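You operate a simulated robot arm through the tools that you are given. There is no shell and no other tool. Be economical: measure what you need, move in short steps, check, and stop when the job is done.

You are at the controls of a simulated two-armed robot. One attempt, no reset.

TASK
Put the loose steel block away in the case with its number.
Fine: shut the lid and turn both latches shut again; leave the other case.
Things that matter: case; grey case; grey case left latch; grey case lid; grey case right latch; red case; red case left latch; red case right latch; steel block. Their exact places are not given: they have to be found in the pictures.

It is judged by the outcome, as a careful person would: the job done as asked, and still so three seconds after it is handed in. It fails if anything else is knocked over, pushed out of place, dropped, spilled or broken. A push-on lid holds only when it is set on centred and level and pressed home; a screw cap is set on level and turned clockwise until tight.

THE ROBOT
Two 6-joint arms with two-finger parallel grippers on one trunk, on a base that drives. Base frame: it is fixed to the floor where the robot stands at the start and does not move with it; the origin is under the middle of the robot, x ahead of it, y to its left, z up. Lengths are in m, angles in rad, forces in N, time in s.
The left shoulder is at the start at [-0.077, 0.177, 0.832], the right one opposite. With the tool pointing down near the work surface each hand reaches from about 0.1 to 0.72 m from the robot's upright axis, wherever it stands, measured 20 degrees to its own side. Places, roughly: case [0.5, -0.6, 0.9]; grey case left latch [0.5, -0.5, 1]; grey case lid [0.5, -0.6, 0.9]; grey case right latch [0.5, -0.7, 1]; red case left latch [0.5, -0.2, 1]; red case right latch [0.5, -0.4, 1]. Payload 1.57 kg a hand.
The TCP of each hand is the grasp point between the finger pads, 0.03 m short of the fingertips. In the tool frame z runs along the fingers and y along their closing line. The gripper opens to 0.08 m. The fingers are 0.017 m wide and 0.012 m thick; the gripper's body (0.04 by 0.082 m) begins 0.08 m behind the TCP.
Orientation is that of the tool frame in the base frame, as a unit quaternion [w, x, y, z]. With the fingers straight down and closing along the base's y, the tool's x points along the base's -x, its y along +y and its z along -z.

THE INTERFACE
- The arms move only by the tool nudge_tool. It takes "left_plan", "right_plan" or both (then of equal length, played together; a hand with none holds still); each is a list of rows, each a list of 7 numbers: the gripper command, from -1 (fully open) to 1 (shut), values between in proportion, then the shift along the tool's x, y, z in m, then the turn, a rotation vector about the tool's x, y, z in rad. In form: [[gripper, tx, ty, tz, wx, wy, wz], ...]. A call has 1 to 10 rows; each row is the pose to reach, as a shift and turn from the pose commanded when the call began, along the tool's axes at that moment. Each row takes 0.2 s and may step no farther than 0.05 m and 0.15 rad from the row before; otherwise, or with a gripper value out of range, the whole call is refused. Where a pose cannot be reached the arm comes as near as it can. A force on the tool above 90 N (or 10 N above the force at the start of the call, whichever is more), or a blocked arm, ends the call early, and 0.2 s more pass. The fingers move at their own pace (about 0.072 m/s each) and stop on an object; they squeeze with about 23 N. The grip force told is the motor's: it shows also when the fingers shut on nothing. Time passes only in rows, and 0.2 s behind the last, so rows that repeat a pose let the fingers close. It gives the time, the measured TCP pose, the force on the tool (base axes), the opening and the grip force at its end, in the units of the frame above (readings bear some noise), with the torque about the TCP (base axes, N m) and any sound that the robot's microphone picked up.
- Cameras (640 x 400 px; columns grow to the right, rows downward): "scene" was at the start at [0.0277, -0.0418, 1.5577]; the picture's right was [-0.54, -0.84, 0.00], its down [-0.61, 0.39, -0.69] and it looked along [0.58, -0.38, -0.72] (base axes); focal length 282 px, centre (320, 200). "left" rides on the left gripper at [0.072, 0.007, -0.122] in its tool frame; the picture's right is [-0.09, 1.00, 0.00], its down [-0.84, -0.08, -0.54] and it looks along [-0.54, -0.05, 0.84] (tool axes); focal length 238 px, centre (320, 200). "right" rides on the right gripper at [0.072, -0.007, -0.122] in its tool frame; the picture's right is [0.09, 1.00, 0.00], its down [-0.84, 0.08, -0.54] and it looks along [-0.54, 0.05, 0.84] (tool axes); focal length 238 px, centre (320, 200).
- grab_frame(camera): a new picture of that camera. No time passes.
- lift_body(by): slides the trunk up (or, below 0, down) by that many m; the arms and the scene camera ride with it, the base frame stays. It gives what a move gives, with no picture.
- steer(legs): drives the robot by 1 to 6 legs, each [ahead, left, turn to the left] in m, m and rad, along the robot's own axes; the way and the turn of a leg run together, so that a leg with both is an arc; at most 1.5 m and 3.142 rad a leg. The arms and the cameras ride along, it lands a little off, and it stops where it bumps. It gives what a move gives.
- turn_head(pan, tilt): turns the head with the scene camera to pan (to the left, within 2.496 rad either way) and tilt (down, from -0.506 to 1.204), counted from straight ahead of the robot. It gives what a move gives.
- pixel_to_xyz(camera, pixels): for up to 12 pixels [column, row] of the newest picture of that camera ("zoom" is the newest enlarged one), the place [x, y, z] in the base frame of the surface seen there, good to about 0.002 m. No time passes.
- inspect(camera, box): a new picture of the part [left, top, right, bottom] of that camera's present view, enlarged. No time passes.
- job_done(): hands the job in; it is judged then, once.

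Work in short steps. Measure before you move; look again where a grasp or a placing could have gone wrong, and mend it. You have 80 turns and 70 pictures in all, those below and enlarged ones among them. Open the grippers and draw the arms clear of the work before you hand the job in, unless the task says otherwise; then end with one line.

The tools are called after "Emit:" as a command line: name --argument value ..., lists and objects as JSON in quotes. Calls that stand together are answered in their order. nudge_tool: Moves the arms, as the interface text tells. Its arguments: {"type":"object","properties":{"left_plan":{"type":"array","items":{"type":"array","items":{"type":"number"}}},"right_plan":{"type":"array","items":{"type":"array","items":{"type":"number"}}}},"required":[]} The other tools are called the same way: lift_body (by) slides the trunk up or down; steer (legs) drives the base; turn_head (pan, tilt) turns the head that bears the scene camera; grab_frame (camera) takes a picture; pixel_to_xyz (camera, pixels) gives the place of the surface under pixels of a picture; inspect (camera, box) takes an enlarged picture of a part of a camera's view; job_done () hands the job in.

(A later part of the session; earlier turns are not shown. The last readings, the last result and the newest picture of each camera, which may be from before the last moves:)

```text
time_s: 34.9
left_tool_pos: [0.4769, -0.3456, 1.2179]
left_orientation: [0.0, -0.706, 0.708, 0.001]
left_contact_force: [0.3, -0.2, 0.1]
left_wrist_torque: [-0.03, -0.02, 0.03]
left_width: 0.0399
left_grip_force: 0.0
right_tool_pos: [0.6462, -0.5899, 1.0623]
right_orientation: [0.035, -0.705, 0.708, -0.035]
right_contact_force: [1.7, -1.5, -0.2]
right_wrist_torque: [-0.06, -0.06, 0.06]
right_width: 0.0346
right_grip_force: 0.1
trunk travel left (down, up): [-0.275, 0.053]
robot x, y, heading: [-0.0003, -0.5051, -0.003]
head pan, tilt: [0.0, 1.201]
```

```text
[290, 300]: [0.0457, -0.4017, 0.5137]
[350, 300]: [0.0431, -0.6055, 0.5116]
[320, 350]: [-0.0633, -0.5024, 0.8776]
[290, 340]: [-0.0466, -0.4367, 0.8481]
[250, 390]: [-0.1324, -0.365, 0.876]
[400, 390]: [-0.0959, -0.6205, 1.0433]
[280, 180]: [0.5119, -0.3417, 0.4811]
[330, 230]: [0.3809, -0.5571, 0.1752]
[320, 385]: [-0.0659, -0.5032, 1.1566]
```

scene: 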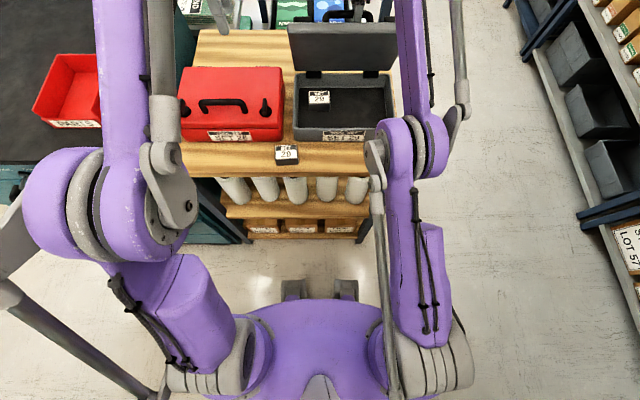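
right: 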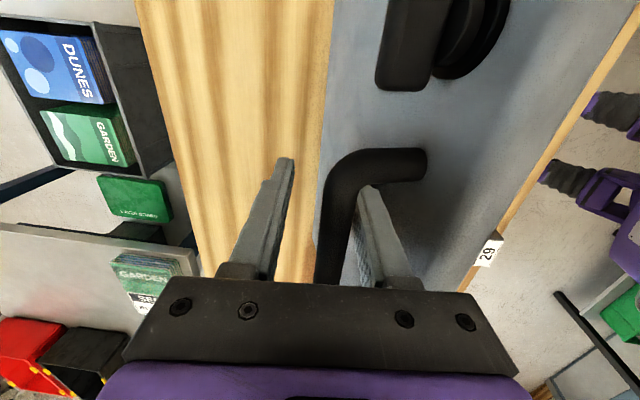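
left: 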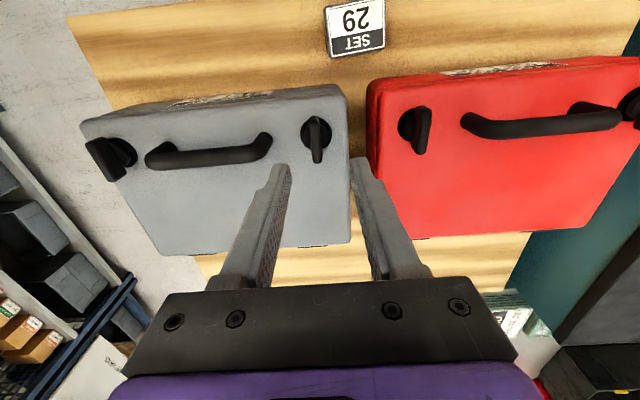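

Body front is at x≈0.06 and the table front at ≈0.36, so there is room. I drive forward 0.08, the front finger pushing the bar so the lid goes past upright.

Emit:
steer --legs '[[0.08, 0, 0]]'

Emit:
turn_head --pan 0.0 --tilt 0.95

Emit:
grab_frame --camera "scene"

Emit:
grab_frame --camera "right"

```text
time_s: 35.9
left_tool_pos: [0.5198, -0.3507, 1.2207]
left_orientation: [0.004, -0.703, 0.711, -0.003]
left_contact_force: [0.4, -0.4, 0.4]
left_wrist_torque: [0.0, 0.0, 0.01]
left_width: 0.04
left_grip_force: 0.0
right_tool_pos: [0.6851, -0.5889, 1.0645]
right_orientation: [0.035, -0.705, 0.707, -0.035]
right_contact_force: [2.0, -0.3, -1.1]
right_wrist_torque: [0.01, 0.07, 0.01]
right_width: 0.0342
right_grip_force: 0.0
trunk travel left (down, up): [-0.275, 0.053]
robot x, y, heading: [0.0499, -0.5048, -0.008]
head pan, tilt: [0.0, 1.201]
stopped in leg 1: the robot was blocked; the commanded pose is now the measured one
```

```text
time_s: 36.7
left_tool_pos: [0.5186, -0.3495, 1.2224]
left_orientation: [0.004, -0.703, 0.711, -0.003]
left_contact_force: [-0.4, -0.7, 0.8]
left_wrist_torque: [-0.02, 0.01, 0.02]
left_width: 0.0401
left_grip_force: 0.1
right_tool_pos: [0.6865, -0.5895, 1.0645]
right_orientation: [0.037, -0.706, 0.707, -0.034]
right_contact_force: [2.6, -0.5, -1.8]
right_wrist_torque: [-0.01, 0.0, -0.04]
right_width: 0.0344
right_grip_force: 0.1
trunk travel left (down, up): [-0.275, 0.053]
robot x, y, heading: [0.056, -0.505, -0.012]
head pan, tilt: [0.0, 0.949]
```

```text
40 pictures are left
```

scene: 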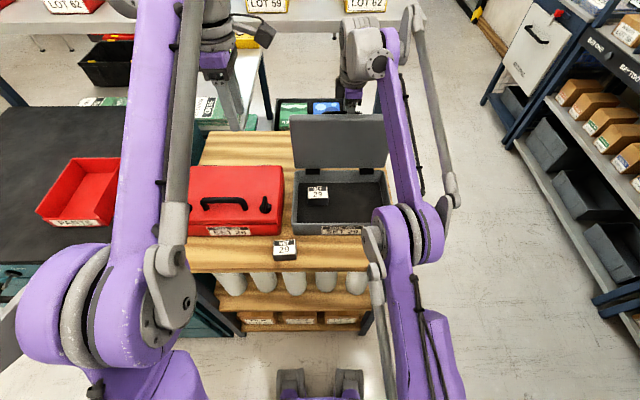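

```text
39 pictures are left
```

right: 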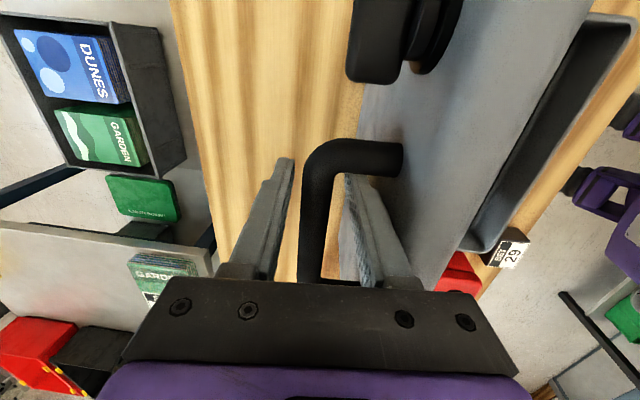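

The drive stopped at x≈0.05. I measure the lid angle and check that table, cases and block haven't moved.

Emit:
pixel_to_xyz --camera "scene" --pixels '[[340, 118], [340, 130], [340, 160], [300, 118], [285, 245], [340, 227], [280, 270], [264, 204]]'

```text
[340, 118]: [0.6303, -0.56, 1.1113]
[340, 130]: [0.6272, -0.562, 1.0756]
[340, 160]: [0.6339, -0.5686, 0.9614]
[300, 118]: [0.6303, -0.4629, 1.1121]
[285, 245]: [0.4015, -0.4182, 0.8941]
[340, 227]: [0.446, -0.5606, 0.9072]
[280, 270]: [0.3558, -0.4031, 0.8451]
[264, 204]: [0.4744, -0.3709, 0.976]
```

Lid's inner face is vertical (x≈0.63 top and bottom), the bar hangs free between the fingers, and nothing else moved. I raise the trunk 0.05 to draw the fingers up off the bar, and watch.

Emit:
lift_body --by 0.052

Emit:
grab_frame --camera "right"

Emit:
inspect --camera "scene" --box '[250, 85, 426, 245]'

```text
time_s: 37.6
left_tool_pos: [0.5186, -0.3491, 1.2794]
left_orientation: [0.006, -0.704, 0.71, -0.006]
left_contact_force: [-0.1, -0.1, 0.0]
left_wrist_torque: [0.01, 0.02, 0.01]
left_width: 0.0398
left_grip_force: 0.1
right_tool_pos: [0.686, -0.5884, 1.1263]
right_orientation: [0.04, -0.705, 0.707, -0.038]
right_contact_force: [2.4, 1.9, 0.7]
right_wrist_torque: [-0.01, 0.04, 0.01]
right_width: 0.0336
right_grip_force: 0.1
trunk travel left (down, up): [-0.327, 0.001]
robot x, y, heading: [0.0547, -0.5004, -0.015]
head pan, tilt: [0.0, 0.949]
```

```text
38 pictures are left
```

right: 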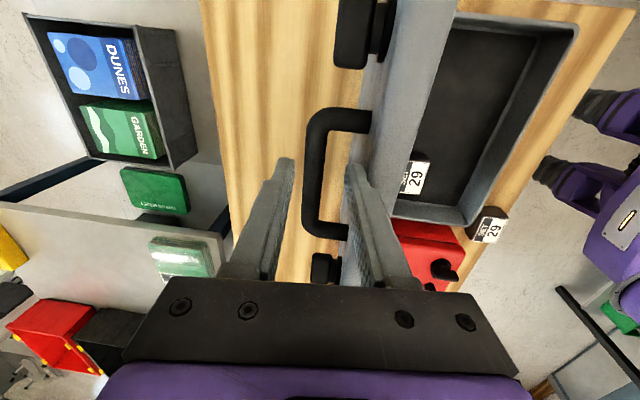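

```text
2.50 times, centred on (338, 165) of scene
```

zoom: 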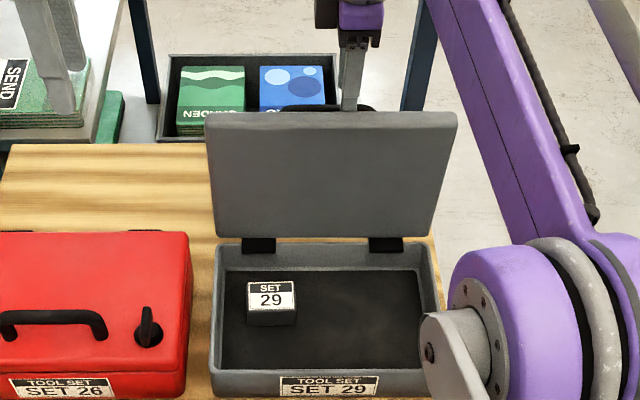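

The lid is standing. I raise the right hand another 5 cm so the tips clear the lid edge (z≈1.112), and check the lid afterwards.

Emit:
nudge_tool --right_plan '[[0, 0, 0.004, -0.015, 0, 0, 0], [0, 0, 0.004, -0.035, 0, 0, 0], [0, 0, 0.004, -0.055, 0, 0, 0]]'

Emit:
inspect --camera "scene" --box '[250, 85, 426, 245]'

Emit:
pixel_to_xyz --camera "zoom" --pixels '[[300, 122], [300, 140], [300, 225], [420, 125]]'

```text
time_s: 38.1
left_tool_pos: [0.5235, -0.3511, 1.2728]
left_orientation: [0.003, -0.704, 0.71, -0.002]
left_contact_force: [-0.4, -0.4, 0.5]
left_wrist_torque: [0.03, 0.04, -0.02]
left_width: 0.0399
left_grip_force: 0.1
right_tool_pos: [0.6802, -0.589, 1.1337]
right_orientation: [0.029, -0.705, 0.708, -0.028]
right_contact_force: [-59.7, -4.8, -33.1]
right_wrist_torque: [0.52, -8.26, -0.08]
right_width: 0.0376
right_grip_force: 0.0
trunk travel left (down, up): [-0.327, 0.001]
robot x, y, heading: [0.0516, -0.5036, -0.01]
head pan, tilt: [0.0, 0.949]
stopped in row 2 (right hand): the force on the tool passed its limit at 142 N (the readings are from after the stop); the commanded pose is now the measured one
```

```text
2.50 times, centred on (338, 165) of scene
```

zoom: 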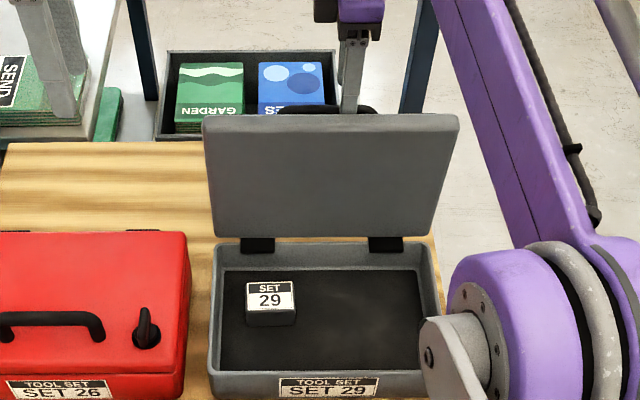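

```text
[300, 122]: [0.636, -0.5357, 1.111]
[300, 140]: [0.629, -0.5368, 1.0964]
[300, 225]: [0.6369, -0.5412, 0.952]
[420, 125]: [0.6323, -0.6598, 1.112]
```

The arm was still carrying an earlier far-forward command, so it pressed the bar at the lid's stop; the command is now reset to the measured pose. I ease back 5 mm first, then rise in small steps.

Emit:
nudge_tool --right_plan '[[0, 0, 0.003, 0, 0, 0, 0], [0, 0, 0.006, 0, 0, 0, 0], [0, 0, 0.006, -0.005, 0, 0, 0]]'

Emit:
grab_frame --camera "right"

```text
time_s: 38.9
left_tool_pos: [0.5274, -0.3494, 1.2709]
left_orientation: [0.001, -0.704, 0.71, -0.001]
left_contact_force: [0.7, 0.5, 0.8]
left_wrist_torque: [-0.02, -0.03, -0.02]
left_width: 0.0402
left_grip_force: 0.2
right_tool_pos: [0.6805, -0.5872, 1.1365]
right_orientation: [0.03, -0.705, 0.708, -0.03]
right_contact_force: [-41.5, -3.1, -28.5]
right_wrist_torque: [0.41, -5.73, -0.09]
right_width: 0.0382
right_grip_force: 0.1
trunk travel left (down, up): [-0.327, 0.001]
robot x, y, heading: [0.0494, -0.5045, -0.009]
head pan, tilt: [0.0, 0.949]
```

```text
35 pictures are left
```

right: 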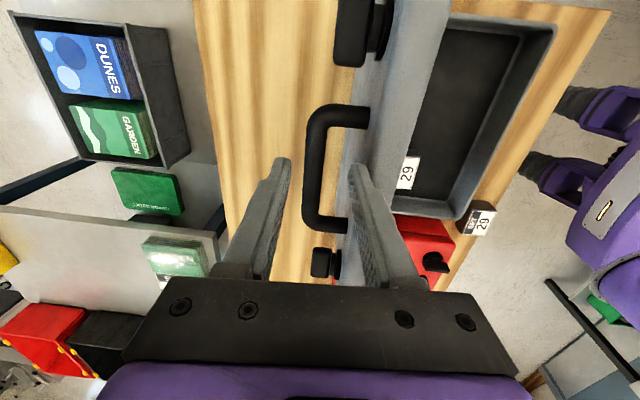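

The torque/force ratio puts the contact about 0.14 m above the TCP, i.e. on the gripper body, not the fingers. I look up at the wrist area.

Emit:
turn_head --pan -0.1 --tilt 0.5

Emit:
grab_frame --camera "scene"

```text
time_s: 39.8
left_tool_pos: [0.5275, -0.3493, 1.2711]
left_orientation: [0.001, -0.704, 0.71, -0.001]
left_contact_force: [0.3, 0.0, -0.1]
left_wrist_torque: [-0.02, 0.0, -0.02]
left_width: 0.0398
left_grip_force: 0.1
right_tool_pos: [0.6803, -0.5888, 1.1372]
right_orientation: [0.03, -0.705, 0.707, -0.029]
right_contact_force: [-38.3, -3.8, -23.5]
right_wrist_torque: [0.41, -5.32, -0.04]
right_width: 0.0384
right_grip_force: 0.1
trunk travel left (down, up): [-0.327, 0.001]
robot x, y, heading: [0.0556, -0.5061, -0.006]
head pan, tilt: [-0.099, 0.499]
```

```text
34 pictures are left
```

scene: 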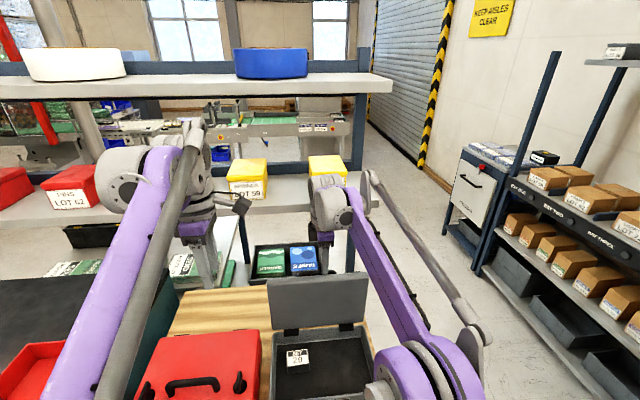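

A shelf unit with yellow bins stands behind the table; the right wrist at (325,205) may touch it. I measure.

Emit:
pixel_to_xyz --camera "scene" --pixels '[[328, 165], [355, 180], [270, 195], [250, 190], [200, 88], [350, 90], [330, 200], [325, 235], [345, 185], [310, 180]]'

Emit:
inspect --camera "scene" --box '[270, 140, 390, 290]'

```text
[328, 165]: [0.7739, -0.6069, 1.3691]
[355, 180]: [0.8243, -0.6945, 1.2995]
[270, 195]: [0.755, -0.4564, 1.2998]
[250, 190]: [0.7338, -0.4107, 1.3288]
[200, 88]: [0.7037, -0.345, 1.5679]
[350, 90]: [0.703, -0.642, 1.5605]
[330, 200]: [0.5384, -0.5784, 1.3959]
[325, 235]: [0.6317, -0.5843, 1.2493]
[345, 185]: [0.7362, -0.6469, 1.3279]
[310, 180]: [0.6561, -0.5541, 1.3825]
```

```text
2.67 times, centred on (330, 215) of scene
```

zoom: 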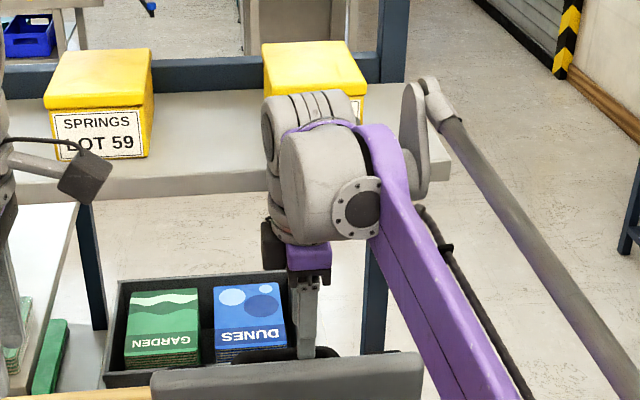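

The right wrist is pressing the shelf slab (front edge x≈0.72, z≈1.27–1.30) behind. I tilt the hand forward about its TCP to pull the wrist back from the shelf, in small steps.

Emit:
nudge_tool --right_plan '[[0, 0, 0, 0, 0.06, 0, 0], [0, 0, 0, -0.002, 0.12, 0, 0], [0, 0, 0, -0.004, 0.2, 0, 0], [0, 0, 0, -0.008, 0.3, 0, 0]]'

Emit:
inspect --camera "scene" --box '[210, 140, 410, 300]'

Emit:
grab_frame --camera "right"

```text
time_s: 40.8
left_tool_pos: [0.5325, -0.3492, 1.2682]
left_orientation: [0.0, -0.703, 0.711, 0.0]
left_contact_force: [-0.1, -0.7, -0.1]
left_wrist_torque: [-0.02, 0.02, -0.02]
left_width: 0.0399
left_grip_force: 0.0
right_tool_pos: [0.6831, -0.5871, 1.1418]
right_orientation: [0.135, -0.693, 0.695, -0.134]
right_contact_force: [2.5, -1.3, 0.0]
right_wrist_torque: [-0.02, -0.05, 0.01]
right_width: 0.0382
right_grip_force: 0.1
trunk travel left (down, up): [-0.327, 0.001]
robot x, y, heading: [0.0544, -0.5007, -0.01]
head pan, tilt: [-0.099, 0.499]
```

```text
2.50 times, centred on (310, 220) of scene
```

zoom: 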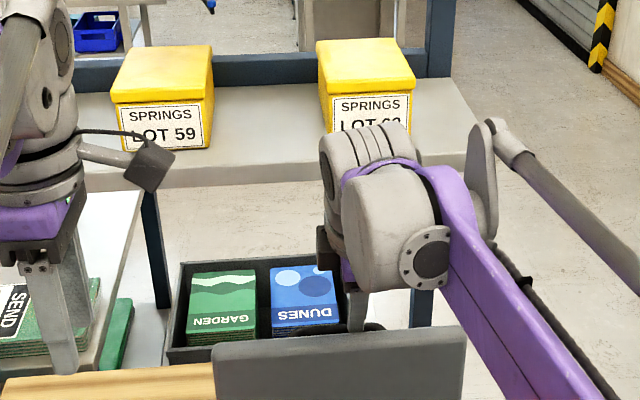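

```text
31 pictures are left
```

right: 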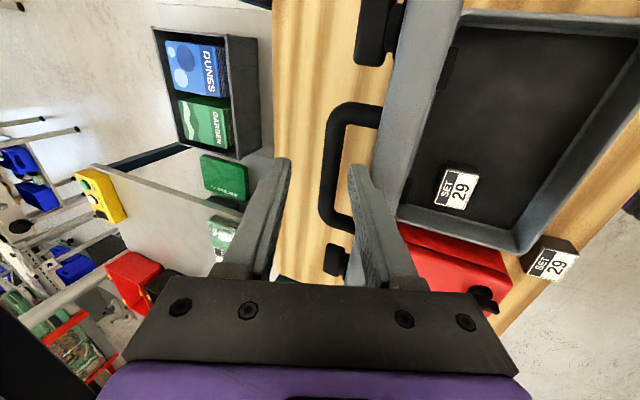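

Contact force is gone, bins and lid unmoved. I raise the right hand straight up 6 cm, tips then above the lid edge.

Emit:
nudge_tool --right_plan '[[0, 0, -0.006, -0.014, 0, 0, 0], [0, 0, -0.0125, -0.028, 0, 0, 0], [0, 0, -0.019, -0.046, 0, 0, 0], [0, 0, -0.023, -0.056, 0, 0, 0]]'

Emit:
grab_frame --camera "right"

```text
time_s: 41.8
left_tool_pos: [0.5316, -0.3496, 1.2694]
left_orientation: [0.0, -0.704, 0.71, 0.0]
left_contact_force: [-0.6, 0.3, -0.1]
left_wrist_torque: [-0.03, 0.01, 0.01]
left_width: 0.04
left_grip_force: 0.2
right_tool_pos: [0.6845, -0.587, 1.2027]
right_orientation: [0.133, -0.694, 0.695, -0.134]
right_contact_force: [0.1, 0.2, 0.4]
right_wrist_torque: [-0.01, -0.01, -0.03]
right_width: 0.0401
right_grip_force: 0.0
trunk travel left (down, up): [-0.327, 0.001]
robot x, y, heading: [0.056, -0.5039, -0.006]
head pan, tilt: [-0.099, 0.499]
```

```text
30 pictures are left
```

right: 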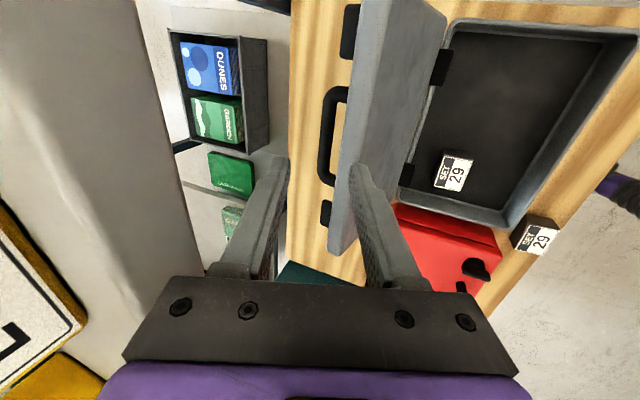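

The lid stands by itself. I drive back 0.055 m and draw the right hand well away (−x, −y).

Emit:
steer --legs '[[-0.055, 0, 0]]'

Emit:
nudge_tool --right_plan '[[0, 0.01, 0.042, -0.01, 0, 0, 0], [0, 0.03, 0.08, -0.01, 0, 0, 0], [0, 0.06, 0.115, -0.01, 0, 0, 0], [0, 0.09, 0.15, -0.01, 0, 0, 0], [0, 0.12, 0.185, -0.01, 0, 0, 0], [0, 0.15, 0.22, -0.01, 0, 0, 0]]' --left_plan '[[-0.5, 0, 0.01, 0, 0, 0, 0.14], [-1, 0, 0.03, 0, 0, 0, 0.28], [-1, 0, 0.05, 0, 0, 0, 0.42], [-1, 0, 0.07, 0, 0, 0, 0.56], [-1, 0, 0.09, 0, 0, 0, 0.7], [-1, 0, 0.1, 0, 0, 0, 0.84]]'

Emit:
turn_head --pan 0.0 --tilt 0.9

Emit:
grab_frame --camera "scene"

```text
time_s: 42.8
left_tool_pos: [0.4806, -0.3484, 1.2678]
left_orientation: [0.0, -0.703, 0.711, 0.0]
left_contact_force: [0.3, -0.7, 0.4]
left_wrist_torque: [-0.03, -0.02, -0.03]
left_width: 0.0401
left_grip_force: 0.0
right_tool_pos: [0.6324, -0.5864, 1.2024]
right_orientation: [0.135, -0.693, 0.695, -0.134]
right_contact_force: [0.4, -0.9, 0.4]
right_wrist_torque: [-0.01, 0.03, 0.01]
right_width: 0.0397
right_grip_force: 0.1
trunk travel left (down, up): [-0.327, 0.001]
robot x, y, heading: [-0.0037, -0.4999, -0.01]
head pan, tilt: [-0.099, 0.499]
```

```text
time_s: 44.2
left_tool_pos: [0.3759, -0.3479, 1.2695]
left_orientation: [0.0, -0.352, 0.936, 0.0]
left_contact_force: [0.6, -0.1, -0.5]
left_wrist_torque: [-0.02, -0.04, 0.01]
left_width: 0.0801
left_grip_force: 0.0
right_tool_pos: [0.4186, -0.7374, 1.1283]
right_orientation: [0.134, -0.694, 0.695, -0.133]
right_contact_force: [-1.0, 0.3, 0.6]
right_wrist_torque: [0.01, -0.04, -0.01]
right_width: 0.04
right_grip_force: 0.0
trunk travel left (down, up): [-0.327, 0.001]
robot x, y, heading: [-0.0006, -0.5026, -0.007]
head pan, tilt: [-0.099, 0.499]
```

```text
time_s: 45.0
left_tool_pos: [0.3785, -0.3468, 1.2681]
left_orientation: [0.0, -0.353, 0.936, 0.0]
left_contact_force: [-0.6, 0.2, 0.1]
left_wrist_torque: [-0.02, 0.02, 0.01]
left_width: 0.0798
left_grip_force: 0.1
right_tool_pos: [0.4219, -0.738, 1.1286]
right_orientation: [0.134, -0.693, 0.695, -0.134]
right_contact_force: [-0.4, 0.3, 0.0]
right_wrist_torque: [0.01, 0.0, 0.0]
right_width: 0.04
right_grip_force: 0.0
trunk travel left (down, up): [-0.327, 0.001]
robot x, y, heading: [-0.0021, -0.5059, -0.009]
head pan, tilt: [0.0, 0.901]
```

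```text
29 pictures are left
```

scene: 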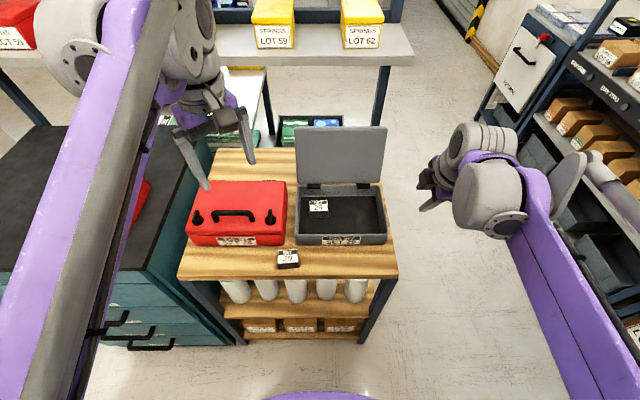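

The lid is open and the way is clear. The block at (288,259) looks slightly turned, so I zoom in and measure it and the interior.

Emit:
inspect --camera "scene" --box '[265, 175, 405, 275]'

Emit:
pixel_to_xyz --camera "zoom" --pixels '[[55, 343], [145, 333], [160, 375], [68, 385], [100, 360], [72, 405], [200, 95], [290, 170], [250, 125], [250, 172], [130, 255], [350, 230]]'

```text
4.00 times, centred on (335, 225) of scene
```

zoom: 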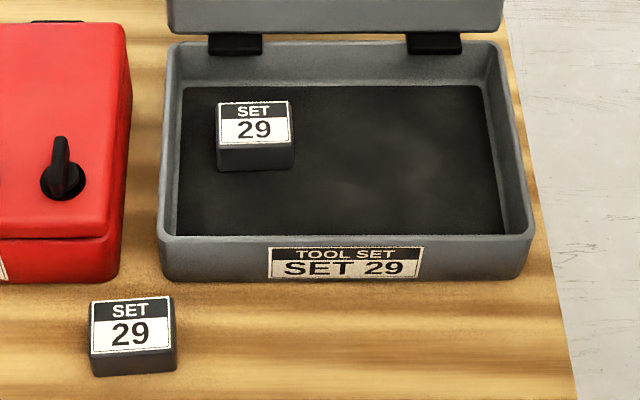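

```text
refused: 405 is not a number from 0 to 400
```

Emit:
pixel_to_xyz --camera "zoom" --pixels '[[92, 302], [168, 298], [173, 346], [94, 354], [130, 330], [132, 365], [220, 105], [287, 103], [255, 165], [350, 200], [300, 242], [172, 200]]'

```text
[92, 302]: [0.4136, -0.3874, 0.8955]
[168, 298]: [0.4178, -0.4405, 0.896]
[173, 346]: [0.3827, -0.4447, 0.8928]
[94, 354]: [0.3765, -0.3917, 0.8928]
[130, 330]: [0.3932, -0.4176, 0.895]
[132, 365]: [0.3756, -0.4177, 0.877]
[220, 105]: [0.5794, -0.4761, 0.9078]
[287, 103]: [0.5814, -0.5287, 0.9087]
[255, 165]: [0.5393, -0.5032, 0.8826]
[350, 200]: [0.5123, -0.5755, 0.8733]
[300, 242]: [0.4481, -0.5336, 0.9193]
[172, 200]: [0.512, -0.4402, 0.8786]
```

Block centre (0.397,−0.416), turned ≈+0.1 rad, top 0.895. I bring the left hand above it, matching that yaw, at z≈1.05.

Emit:
nudge_tool --left_plan '[[-1, 0.005, -0.011, 0.036, 0, 0, 0.1], [-1, 0.011, -0.021, 0.072, 0, 0, 0.2], [-1, 0.016, -0.032, 0.109, 0, 0, 0.31], [-1, 0.021, -0.043, 0.145, 0, 0, 0.41], [-1, 0.026, -0.053, 0.182, 0, 0, 0.52], [-1, 0.0317, -0.0642, 0.218, 0, 0, 0.62], [-1, 0.0317, -0.0642, 0.218, 0, 0, 0.62]]'

Emit:
grab_frame --camera "left"

```text
time_s: 46.6
left_tool_pos: [0.3968, -0.4134, 1.0516]
left_orientation: [0.001, -0.05, 0.999, 0.0]
left_contact_force: [-1.1, -0.2, -0.3]
left_wrist_torque: [0.0, -0.02, -0.02]
left_width: 0.0801
left_grip_force: 0.0
right_tool_pos: [0.4212, -0.7379, 1.1285]
right_orientation: [0.134, -0.694, 0.695, -0.133]
right_contact_force: [1.0, 0.5, -1.1]
right_wrist_torque: [-0.03, -0.02, -0.01]
right_width: 0.0397
right_grip_force: 0.1
trunk travel left (down, up): [-0.327, 0.001]
robot x, y, heading: [0.0012, -0.5045, -0.01]
head pan, tilt: [0.0, 0.901]
```

```text
27 pictures are left
```

left: 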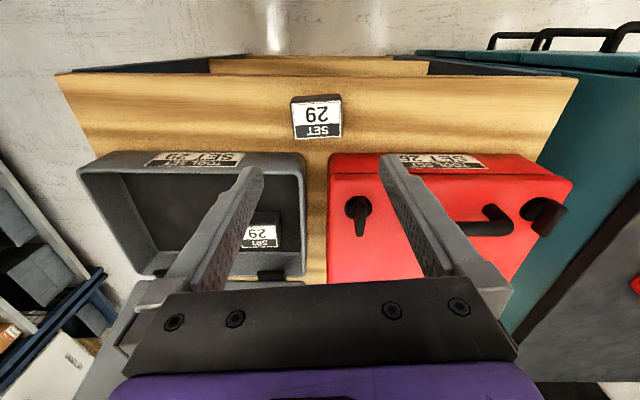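

The block is in line with the fingers. I descend to TCP z≈0.888 and close on it.

Emit:
nudge_tool --left_plan '[[-1, 0, -0.0025, 0.04, 0, 0, 0], [-1, 0, -0.0025, 0.08, 0, 0, 0], [-1, 0, -0.0025, 0.12, 0, 0, 0], [-1, 0, -0.0025, 0.15, 0, 0, 0], [-1, 0, -0.0025, 0.1636, 0, 0, 0], [0, 0, -0.0025, 0.1636, 0, 0, 0], [1, 0, -0.0025, 0.1636, 0, 0, 0], [1, 0, -0.0025, 0.1636, 0, 0, 0]]'

Emit:
inspect --camera "scene" --box '[230, 165, 410, 285]'

```text
time_s: 48.5
left_tool_pos: [0.3959, -0.42, 0.8911]
left_orientation: [0.001, -0.051, 0.999, 0.0]
left_contact_force: [3.0, 3.0, 37.3]
left_wrist_torque: [0.12, 0.32, 0.05]
left_width: 0.0601
left_grip_force: 23.2
right_tool_pos: [0.4196, -0.7365, 1.1299]
right_orientation: [0.134, -0.694, 0.695, -0.134]
right_contact_force: [-0.6, 0.7, -0.2]
right_wrist_torque: [0.03, -0.04, 0.0]
right_width: 0.04
right_grip_force: 0.0
trunk travel left (down, up): [-0.327, 0.001]
robot x, y, heading: [-0.0023, -0.5029, -0.003]
head pan, tilt: [0.0, 0.901]
```

```text
3.33 times, centred on (320, 225) of scene
```

zoom: 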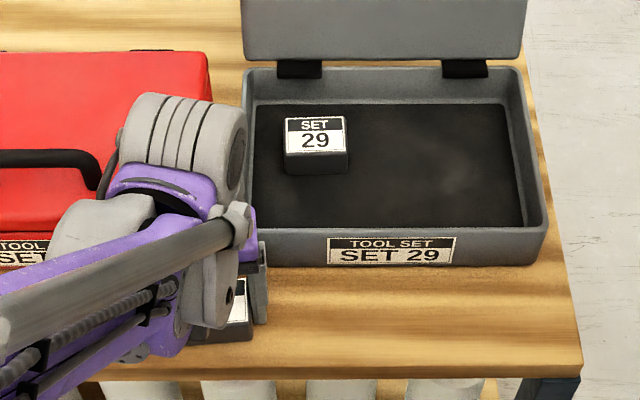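

Gripped at 60 mm, tips just on the table (37 N up, table ≈0.86). I lift straight up to z≈1.06.

Emit:
nudge_tool --left_plan '[[1, 0, 0, -0.01, 0, 0, 0], [1, 0, 0, -0.04, 0, 0, 0], [1, 0, 0, -0.08, 0, 0, 0], [1, 0, 0, -0.12, 0, 0, 0], [1, 0, 0, -0.165, 0, 0, 0]]'

Emit:
grab_frame --camera "left"

```text
time_s: 49.6
left_tool_pos: [0.3969, -0.4186, 1.0519]
left_orientation: [-0.001, -0.051, 0.999, 0.001]
left_contact_force: [0.1, -0.3, -4.0]
left_wrist_torque: [0.0, 0.01, -0.03]
left_width: 0.06
left_grip_force: 23.2
right_tool_pos: [0.4198, -0.7373, 1.128]
right_orientation: [0.134, -0.694, 0.695, -0.134]
right_contact_force: [0.1, 0.7, -0.7]
right_wrist_torque: [-0.03, 0.02, 0.02]
right_width: 0.0399
right_grip_force: 0.1
trunk travel left (down, up): [-0.327, 0.001]
robot x, y, heading: [-0.0027, -0.5046, -0.009]
head pan, tilt: [0.0, 0.901]
```

```text
25 pictures are left
```

left: 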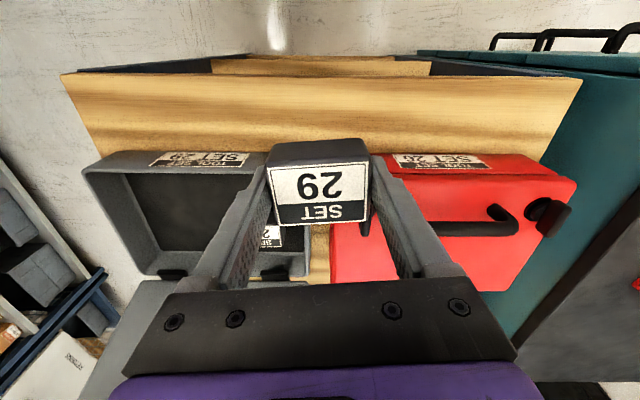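

Held (≈4 N). I carry it level to above the free part of the case (0.52,−0.61), squaring the yaw, while the right hand gives a little more room.

Emit:
nudge_tool --left_plan '[[1, -0.0172, -0.0338, 0, 0, 0, 0.02], [1, -0.0344, -0.0676, 0, 0, 0, 0.04], [1, -0.0516, -0.1013, 0, 0, 0, 0.06], [1, -0.0689, -0.135, 0, 0, 0, 0.08], [1, -0.0861, -0.169, 0, 0, 0, 0.1], [1, -0.1033, -0.2027, 0, 0, 0, 0.1], [1, -0.1033, -0.2027, 0, 0, 0, 0.1]]' --right_plan '[[0, 0.02, 0, 0, 0, 0, 0], [0, 0.05, 0, 0, 0, 0, 0], [0, 0.08, 0, 0, 0, 0, 0], [0, 0.1, 0, 0, 0, 0, 0], [0, 0.1, 0, 0, 0, 0, 0], [0, 0.1, 0, 0, 0, 0, 0], [0, 0.1, 0, 0, 0, 0, 0]]'

Emit:
grab_frame --camera "left"

Emit:
inspect --camera "scene" --box '[230, 105, 430, 265]'

```text
time_s: 51.2
left_tool_pos: [0.5184, -0.6109, 1.0514]
left_orientation: [0.001, 0.0, 1.0, 0.0]
left_contact_force: [-0.3, 1.2, -5.0]
left_wrist_torque: [0.02, 0.01, -0.02]
left_width: 0.0601
left_grip_force: 23.3
right_tool_pos: [0.4208, -0.8361, 1.1302]
right_orientation: [0.133, -0.694, 0.695, -0.134]
right_contact_force: [-0.1, 0.5, -0.3]
right_wrist_torque: [-0.03, -0.01, 0.0]
right_width: 0.04
right_grip_force: 0.1
trunk travel left (down, up): [-0.327, 0.001]
robot x, y, heading: [-0.0033, -0.5054, -0.013]
head pan, tilt: [0.0, 0.901]
```

```text
24 pictures are left
```

left: 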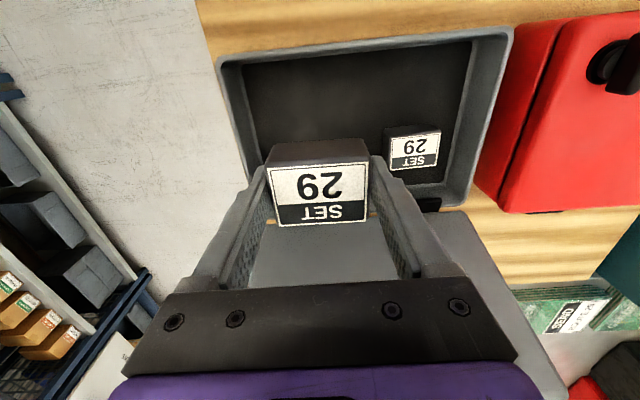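

```text
2.50 times, centred on (330, 185) of scene
```

zoom: 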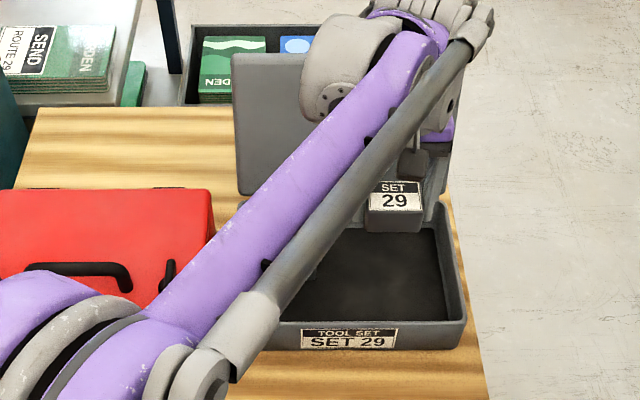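

The block is above free floor, clear of the other block and walls. I lower to TCP z≈0.906 (floor 0.873 + 0.031), slowing at the end.

Emit:
nudge_tool --left_plan '[[1, 0, 0, 0.03, 0, 0, 0], [1, 0, 0, 0.06, 0, 0, 0], [1, 0, 0, 0.09, 0, 0, 0], [1, 0, 0, 0.12, 0, 0, 0], [1, 0, 0, 0.133, 0, 0, 0], [1, 0, 0, 0.14, 0, 0, 0], [1, 0, 0, 0.145, 0, 0, 0]]'

```text
time_s: 52.9
left_tool_pos: [0.5202, -0.6105, 0.9063]
left_orientation: [0.001, -0.001, 1.0, 0.0]
left_contact_force: [0.0, 0.1, -3.6]
left_wrist_torque: [-0.01, 0.0, 0.03]
left_width: 0.06
left_grip_force: 23.5
right_tool_pos: [0.4214, -0.8362, 1.1306]
right_orientation: [0.134, -0.694, 0.695, -0.134]
right_contact_force: [0.2, 0.6, -0.3]
right_wrist_torque: [0.01, 0.0, -0.04]
right_width: 0.0402
right_grip_force: 0.0
trunk travel left (down, up): [-0.327, 0.001]
robot x, y, heading: [-0.0014, -0.5047, -0.006]
head pan, tilt: [0.0, 0.901]
```

Still hanging free (−3.6 N). I lower a few more millimetres until contact shows.

Emit:
nudge_tool --left_plan '[[1, 0, 0, 0.002, 0, 0, 0], [1, 0, 0, 0.004, 0, 0, 0]]'

```text
time_s: 53.5
left_tool_pos: [0.5187, -0.6089, 0.9046]
left_orientation: [0.001, 0.0, 1.0, 0.0]
left_contact_force: [2.0, 0.5, 5.8]
left_wrist_torque: [0.17, -0.18, -0.05]
left_width: 0.0598
left_grip_force: 22.9
right_tool_pos: [0.4217, -0.8362, 1.1303]
right_orientation: [0.133, -0.693, 0.695, -0.134]
right_contact_force: [0.3, 0.1, -0.4]
right_wrist_torque: [0.0, 0.01, -0.01]
right_width: 0.0401
right_grip_force: 0.1
trunk travel left (down, up): [-0.327, 0.001]
robot x, y, heading: [-0.0025, -0.5031, -0.009]
head pan, tilt: [0.0, 0.901]
```

Contact with the floor. I open the fingers and rise straight up.

Emit:
nudge_tool --left_plan '[[-0.7, 0, 0, 0, 0, 0, 0], [-0.8, 0, 0, 0, 0, 0, 0], [-0.8, 0, 0, 0, 0, 0, 0], [-0.8, 0, 0, -0.03, 0, 0, 0], [-0.8, 0, 0, -0.07, 0, 0, 0], [-0.8, 0, 0, -0.11, 0, 0, 0], [-0.8, 0, 0, -0.15, 0, 0, 0]]'

Emit:
grab_frame --camera "left"

```text
time_s: 55.0
left_tool_pos: [0.5207, -0.6086, 1.0537]
left_orientation: [0.0, 0.001, 1.0, 0.0]
left_contact_force: [-0.4, 0.7, -0.4]
left_wrist_torque: [-0.03, 0.02, -0.02]
left_width: 0.072
left_grip_force: 0.0
right_tool_pos: [0.4223, -0.8375, 1.1314]
right_orientation: [0.133, -0.694, 0.695, -0.134]
right_contact_force: [-1.0, -0.9, -0.2]
right_wrist_torque: [0.02, 0.02, 0.04]
right_width: 0.0401
right_grip_force: 0.0
trunk travel left (down, up): [-0.327, 0.001]
robot x, y, heading: [-0.003, -0.5035, -0.012]
head pan, tilt: [0.0, 0.901]
```

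```text
22 pictures are left
```

left: 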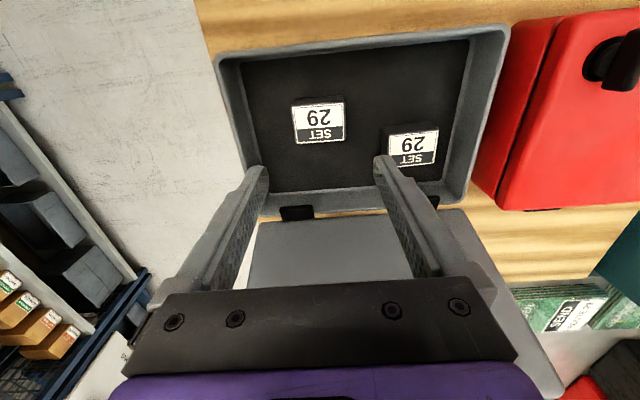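

Both blocks lie flat, side by side. For closing: the left hand will grip the standing lid's top edge near its left corner; I raise it and turn it +90° (fingers closing along x, camera outward).

Emit:
nudge_tool --left_plan '[[-0.5, 0, 0.0, -0.03, 0, 0, 0], [-0.5, 0, 0.0, -0.07, 0, 0, 0.14], [-0.5, 0, 0.0, -0.11, 0, 0, 0.28], [-0.5, 0, 0.03, -0.147, 0, 0, 0.42], [-0.5, 0, 0.06, -0.147, 0, 0, 0.56], [-0.5, 0, 0.09, -0.147, 0, 0, 0.7], [-0.5, 0, 0.12, -0.147, 0, 0, 0.84], [-0.5, 0, 0.14, -0.147, 0, 0, 0.98], [-0.5, 0, 0.155, -0.147, 0, 0, 1.12], [-0.5, 0, 0.155, -0.147, 0, 0, 1.26]]'

Emit:
inspect --camera "scene" --box '[240, 105, 410, 255]'

Emit:
pixel_to_xyz --camera "zoom" --pixels '[[380, 70], [380, 55], [380, 62], [380, 180], [240, 70], [215, 70], [255, 330]]'

```text
time_s: 57.2
left_tool_pos: [0.5211, -0.4555, 1.2013]
left_orientation: [0.0, 0.59, 0.807, -0.001]
left_contact_force: [0.5, 0.0, 0.2]
left_wrist_torque: [0.0, 0.0, -0.01]
left_width: 0.0598
left_grip_force: 0.0
right_tool_pos: [0.4217, -0.8368, 1.1305]
right_orientation: [0.134, -0.693, 0.695, -0.134]
right_contact_force: [-0.1, 0.5, 0.2]
right_wrist_torque: [-0.01, 0.01, -0.02]
right_width: 0.0399
right_grip_force: 0.1
trunk travel left (down, up): [-0.327, 0.001]
robot x, y, heading: [-0.0015, -0.4995, -0.01]
head pan, tilt: [0.0, 0.901]
```

```text
2.67 times, centred on (325, 180) of scene
```

zoom: 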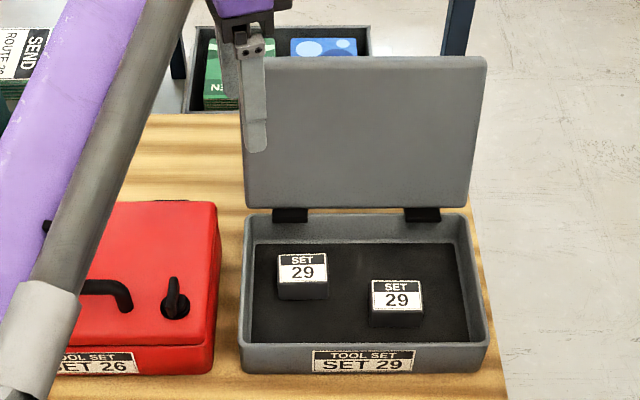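

```text
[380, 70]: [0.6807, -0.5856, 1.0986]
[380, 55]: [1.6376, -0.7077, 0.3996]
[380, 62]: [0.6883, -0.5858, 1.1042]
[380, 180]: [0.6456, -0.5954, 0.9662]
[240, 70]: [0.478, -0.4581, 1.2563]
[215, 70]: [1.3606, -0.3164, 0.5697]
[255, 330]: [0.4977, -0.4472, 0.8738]
```

The lid leans ≈15° back on its stop (top edge (0.69,1.10)). I finish the hand's turn, then drive 0.05 forward for reach; the wrist will stay tilted away from the shelf slab at x≈0.72.

Emit:
nudge_tool --left_plan '[[-0.75, 0, 0, 0, 0, 0, 0.1], [-0.75, 0, 0, 0, 0, 0, 0.21], [-0.75, 0, 0, 0, 0, 0, 0.31]]'

Emit:
steer --legs '[[0.05, 0, 0]]'

```text
time_s: 58.0
left_tool_pos: [0.5195, -0.4549, 1.2014]
left_orientation: [0.0, 0.707, 0.707, 0.0]
left_contact_force: [0.0, -0.8, -0.1]
left_wrist_torque: [-0.03, 0.01, 0.0]
left_width: 0.07
left_grip_force: 0.0
right_tool_pos: [0.421, -0.8372, 1.13]
right_orientation: [0.134, -0.694, 0.695, -0.133]
right_contact_force: [-0.9, -0.8, 0.1]
right_wrist_torque: [0.01, -0.01, 0.0]
right_width: 0.0398
right_grip_force: 0.0
trunk travel left (down, up): [-0.327, 0.001]
robot x, y, heading: [-0.0026, -0.5041, -0.006]
head pan, tilt: [0.0, 0.901]
```

```text
time_s: 59.0
left_tool_pos: [0.5646, -0.4552, 1.1997]
left_orientation: [0.001, 0.707, 0.707, 0.001]
left_contact_force: [-0.1, 0.1, 0.2]
left_wrist_torque: [0.02, -0.04, -0.02]
left_width: 0.07
left_grip_force: 0.0
right_tool_pos: [0.466, -0.8384, 1.1308]
right_orientation: [-0.133, 0.695, -0.694, 0.133]
right_contact_force: [-0.7, 0.6, 0.2]
right_wrist_torque: [-0.02, -0.01, 0.03]
right_width: 0.04
right_grip_force: 0.0
trunk travel left (down, up): [-0.327, 0.001]
robot x, y, heading: [0.0453, -0.502, -0.01]
head pan, tilt: [0.0, 0.901]
```

Now to a pre-pose just above the lid edge: (0.665,−0.442,1.175), tilted 0.3 forward.

Emit:
nudge_tool --left_plan '[[-0.75, 0.004, 0.02, 0, -0.1, 0, 0], [-0.75, 0.008, 0.05, 0.005, -0.2, 0, 0], [-0.75, 0.013, 0.08, 0.015, -0.3, 0, 0], [-0.75, 0.013, 0.1, 0.025, -0.3, 0, 0], [-0.75, 0.013, 0.1, 0.025, -0.3, 0, 0]]'

Emit:
grab_frame --camera "left"

Emit:
inspect --camera "scene" --box '[230, 85, 410, 235]'

```text
time_s: 60.2
left_tool_pos: [0.6662, -0.4414, 1.1744]
left_orientation: [0.106, 0.699, 0.699, 0.106]
left_contact_force: [0.5, -1.1, 0.4]
left_wrist_torque: [0.04, 0.0, 0.03]
left_width: 0.0699
left_grip_force: 0.1
right_tool_pos: [0.47, -0.8361, 1.1307]
right_orientation: [-0.134, 0.694, -0.694, 0.134]
right_contact_force: [0.2, 0.8, -0.3]
right_wrist_torque: [-0.02, 0.01, -0.04]
right_width: 0.0399
right_grip_force: 0.1
trunk travel left (down, up): [-0.327, 0.001]
robot x, y, heading: [0.0459, -0.5028, -0.011]
head pan, tilt: [0.0, 0.901]
```

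```text
20 pictures are left
```

left: 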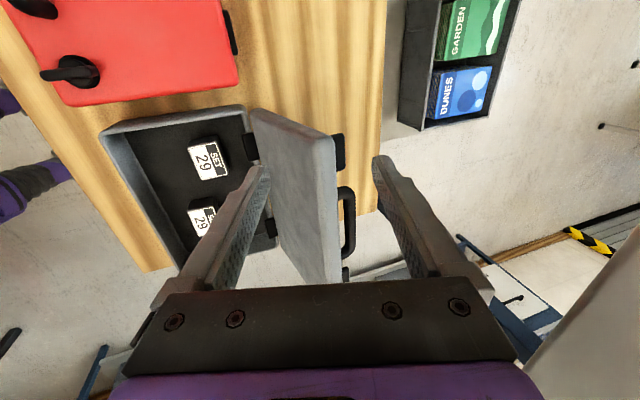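

```text
2.67 times, centred on (320, 160) of scene
```

zoom: 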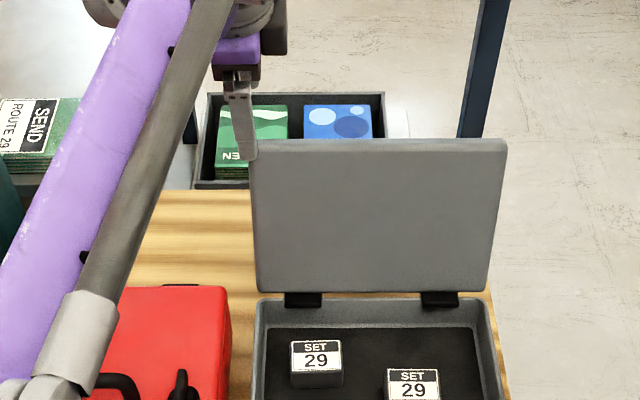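

I check the lid's corner position in the left picture before descending.

Emit:
pixel_to_xyz --camera "left" --pixels '[[258, 112], [331, 138], [320, 275], [338, 278], [325, 200], [333, 200], [345, 170], [349, 215]]'

Emit:
pixel_to_xyz --camera "zoom" --pixels '[[262, 150], [380, 150], [495, 150], [380, 142]]'

```text
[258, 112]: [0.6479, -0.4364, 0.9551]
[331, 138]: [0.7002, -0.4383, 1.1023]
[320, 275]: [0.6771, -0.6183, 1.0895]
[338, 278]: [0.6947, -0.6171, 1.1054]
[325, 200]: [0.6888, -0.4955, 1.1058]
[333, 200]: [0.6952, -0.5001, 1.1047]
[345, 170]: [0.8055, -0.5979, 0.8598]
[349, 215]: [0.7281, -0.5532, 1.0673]
```

```text
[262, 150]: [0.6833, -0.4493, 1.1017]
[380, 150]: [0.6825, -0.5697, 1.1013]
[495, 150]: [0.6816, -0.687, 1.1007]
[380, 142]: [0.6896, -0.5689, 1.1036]
```

Lid edge is x 0.680–0.705 at z≈1.103, left end y −0.433. I straddle it at y≈−0.452, tips ~2 cm below the edge.

Emit:
nudge_tool --left_plan '[[-0.75, -0.0106, -0.0022, 0, 0, 0, 0], [-0.75, -0.0106, -0.0022, 0.025, 0, 0, 0], [-0.75, -0.0106, -0.0022, 0.05, 0, 0, 0], [-0.75, -0.0106, -0.0022, 0.066, 0, 0, 0]]'

Emit:
grab_frame --camera "left"

```text
time_s: 61.2
left_tool_pos: [0.6858, -0.4534, 1.112]
left_orientation: [0.106, 0.698, 0.7, 0.107]
left_contact_force: [-1.0, -0.4, -0.8]
left_wrist_torque: [0.0, -0.03, 0.02]
left_width: 0.07
left_grip_force: 0.0
right_tool_pos: [0.4695, -0.8376, 1.1301]
right_orientation: [0.134, -0.694, 0.695, -0.135]
right_contact_force: [-0.5, 0.7, 0.4]
right_wrist_torque: [0.04, -0.02, 0.01]
right_width: 0.0399
right_grip_force: 0.0
trunk travel left (down, up): [-0.327, 0.001]
robot x, y, heading: [0.05, -0.5028, -0.006]
head pan, tilt: [0.0, 0.901]
```

```text
18 pictures are left
```

left: 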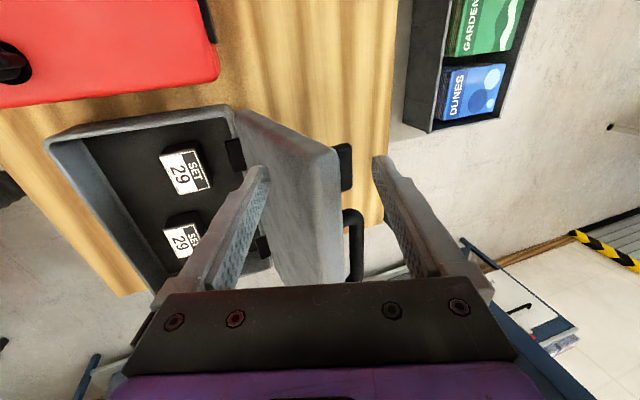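

Fingers straddle the edge cleanly. I pull it forward ~0.10 m; the rear finger draws the lid over, the front one catches it.

Emit:
nudge_tool --left_plan '[[-0.75, 0, -0.015, -0.0045, 0, 0, 0], [-0.75, 0, -0.03, -0.009, 0, 0, 0], [-0.6, 0, -0.047, -0.0138, 0, 0, 0], [-0.4, 0, -0.064, -0.0185, 0, 0, 0], [-0.3, 0, -0.08, -0.024, 0, 0, 0], [-0.2, 0, -0.0965, -0.03, 0, 0, 0], [-0.2, 0, -0.0965, -0.03, 0, 0, 0]]'

Emit:
grab_frame --camera "left"

Emit:
inspect --camera "scene" --box '[230, 105, 410, 255]'

```text
time_s: 62.8
left_tool_pos: [0.5842, -0.4531, 1.1108]
left_orientation: [0.105, 0.699, 0.7, 0.106]
left_contact_force: [1.1, -0.9, 0.8]
left_wrist_torque: [-0.01, -0.01, -0.03]
left_width: 0.049
left_grip_force: 0.5
right_tool_pos: [0.4696, -0.8374, 1.1308]
right_orientation: [0.134, -0.694, 0.695, -0.134]
right_contact_force: [-0.3, -0.1, 0.6]
right_wrist_torque: [-0.01, 0.0, -0.01]
right_width: 0.04
right_grip_force: 0.0
trunk travel left (down, up): [-0.327, 0.001]
robot x, y, heading: [0.0468, -0.5034, -0.005]
head pan, tilt: [0.0, 0.901]
```

```text
17 pictures are left
```

left: 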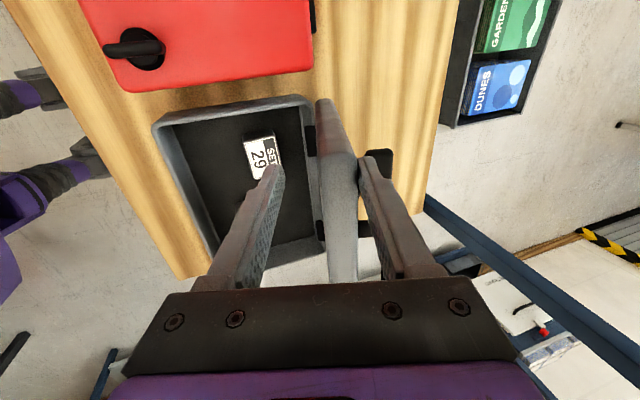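

```text
2.67 times, centred on (320, 180) of scene
```

zoom: 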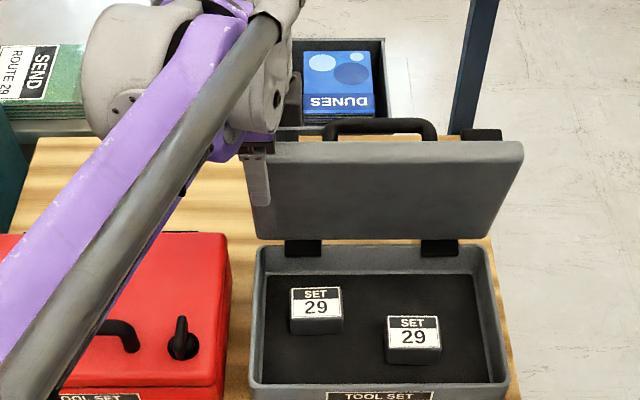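

The lid is at ~75°, parallel to the fingers. I clamp the rim and carry the lid down rigidly about the hinge by 0.6 rad.

Emit:
nudge_tool --left_plan '[[0.4, 0, 0, 0, 0, 0, 0], [1, 0, 0, 0, 0, 0, 0], [1, 0, 0, 0, 0, 0, 0], [1, 0, -0.0236, 0.0008, -0.12, 0, 0], [1, 0, -0.0471, 0.0044, -0.24, 0, 0], [1, 0, -0.0697, 0.0107, -0.36, 0, 0], [1, 0, -0.0916, 0.0197, -0.48, 0, 0], [1, 0, -0.1123, 0.0313, -0.6, 0, 0]]'

Emit:
inspect --camera "scene" --box '[230, 125, 410, 275]'

```text
time_s: 64.6
left_tool_pos: [0.4865, -0.452, 1.0487]
left_orientation: [0.309, 0.636, 0.636, 0.309]
left_contact_force: [-7.0, -8.4, 8.4]
left_wrist_torque: [0.03, -0.52, -0.39]
left_width: 0.0253
left_grip_force: 23.1
right_tool_pos: [0.4681, -0.8382, 1.1318]
right_orientation: [0.134, -0.693, 0.695, -0.134]
right_contact_force: [-0.1, -0.1, 0.3]
right_wrist_torque: [-0.01, -0.01, 0.01]
right_width: 0.0399
right_grip_force: 0.1
trunk travel left (down, up): [-0.327, 0.001]
robot x, y, heading: [0.0489, -0.5027, -0.012]
head pan, tilt: [0.0, 0.901]
```

```text
2.67 times, centred on (320, 200) of scene
```

zoom: 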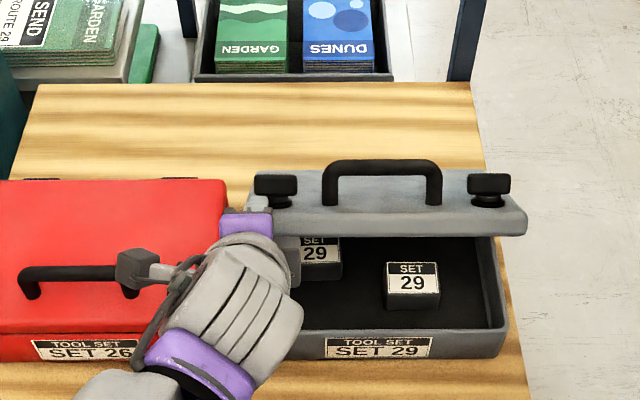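

The lid comes down smoothly (~0.67 rad left, forces <10 N). I carry it 0.48 rad further the same way.

Emit:
nudge_tool --left_plan '[[1, 0, -0.0236, 0.0008, -0.12, 0, 0], [1, 0, -0.0471, 0.0044, -0.24, 0, 0], [1, 0, -0.0697, 0.0107, -0.36, 0, 0], [1, 0, -0.0916, 0.0197, -0.48, 0, 0]]'

Emit:
inspect --camera "scene" --box '[230, 125, 410, 275]'

```text
time_s: 65.6
left_tool_pos: [0.4605, -0.4543, 1.016]
left_orientation: [0.449, 0.544, 0.548, 0.45]
left_contact_force: [2.0, 9.8, -0.1]
left_wrist_torque: [0.45, 0.66, 0.43]
left_width: 0.0303
left_grip_force: 23.0
left hand out of reach, approached as far as the arm can: row 3, 4
right_tool_pos: [0.4712, -0.8351, 1.1303]
right_orientation: [0.132, -0.693, 0.696, -0.134]
right_contact_force: [-1.0, 0.7, -1.0]
right_wrist_torque: [-0.01, 0.01, 0.0]
right_width: 0.04
right_grip_force: 0.0
trunk travel left (down, up): [-0.327, 0.001]
robot x, y, heading: [0.0469, -0.5059, -0.009]
head pan, tilt: [0.0, 0.901]
```

```text
2.67 times, centred on (320, 200) of scene
```

zoom: 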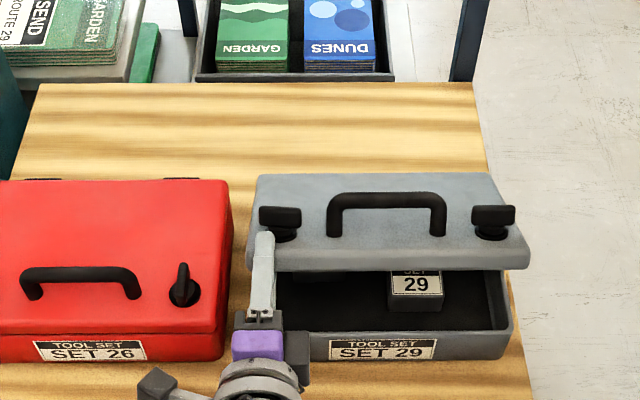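

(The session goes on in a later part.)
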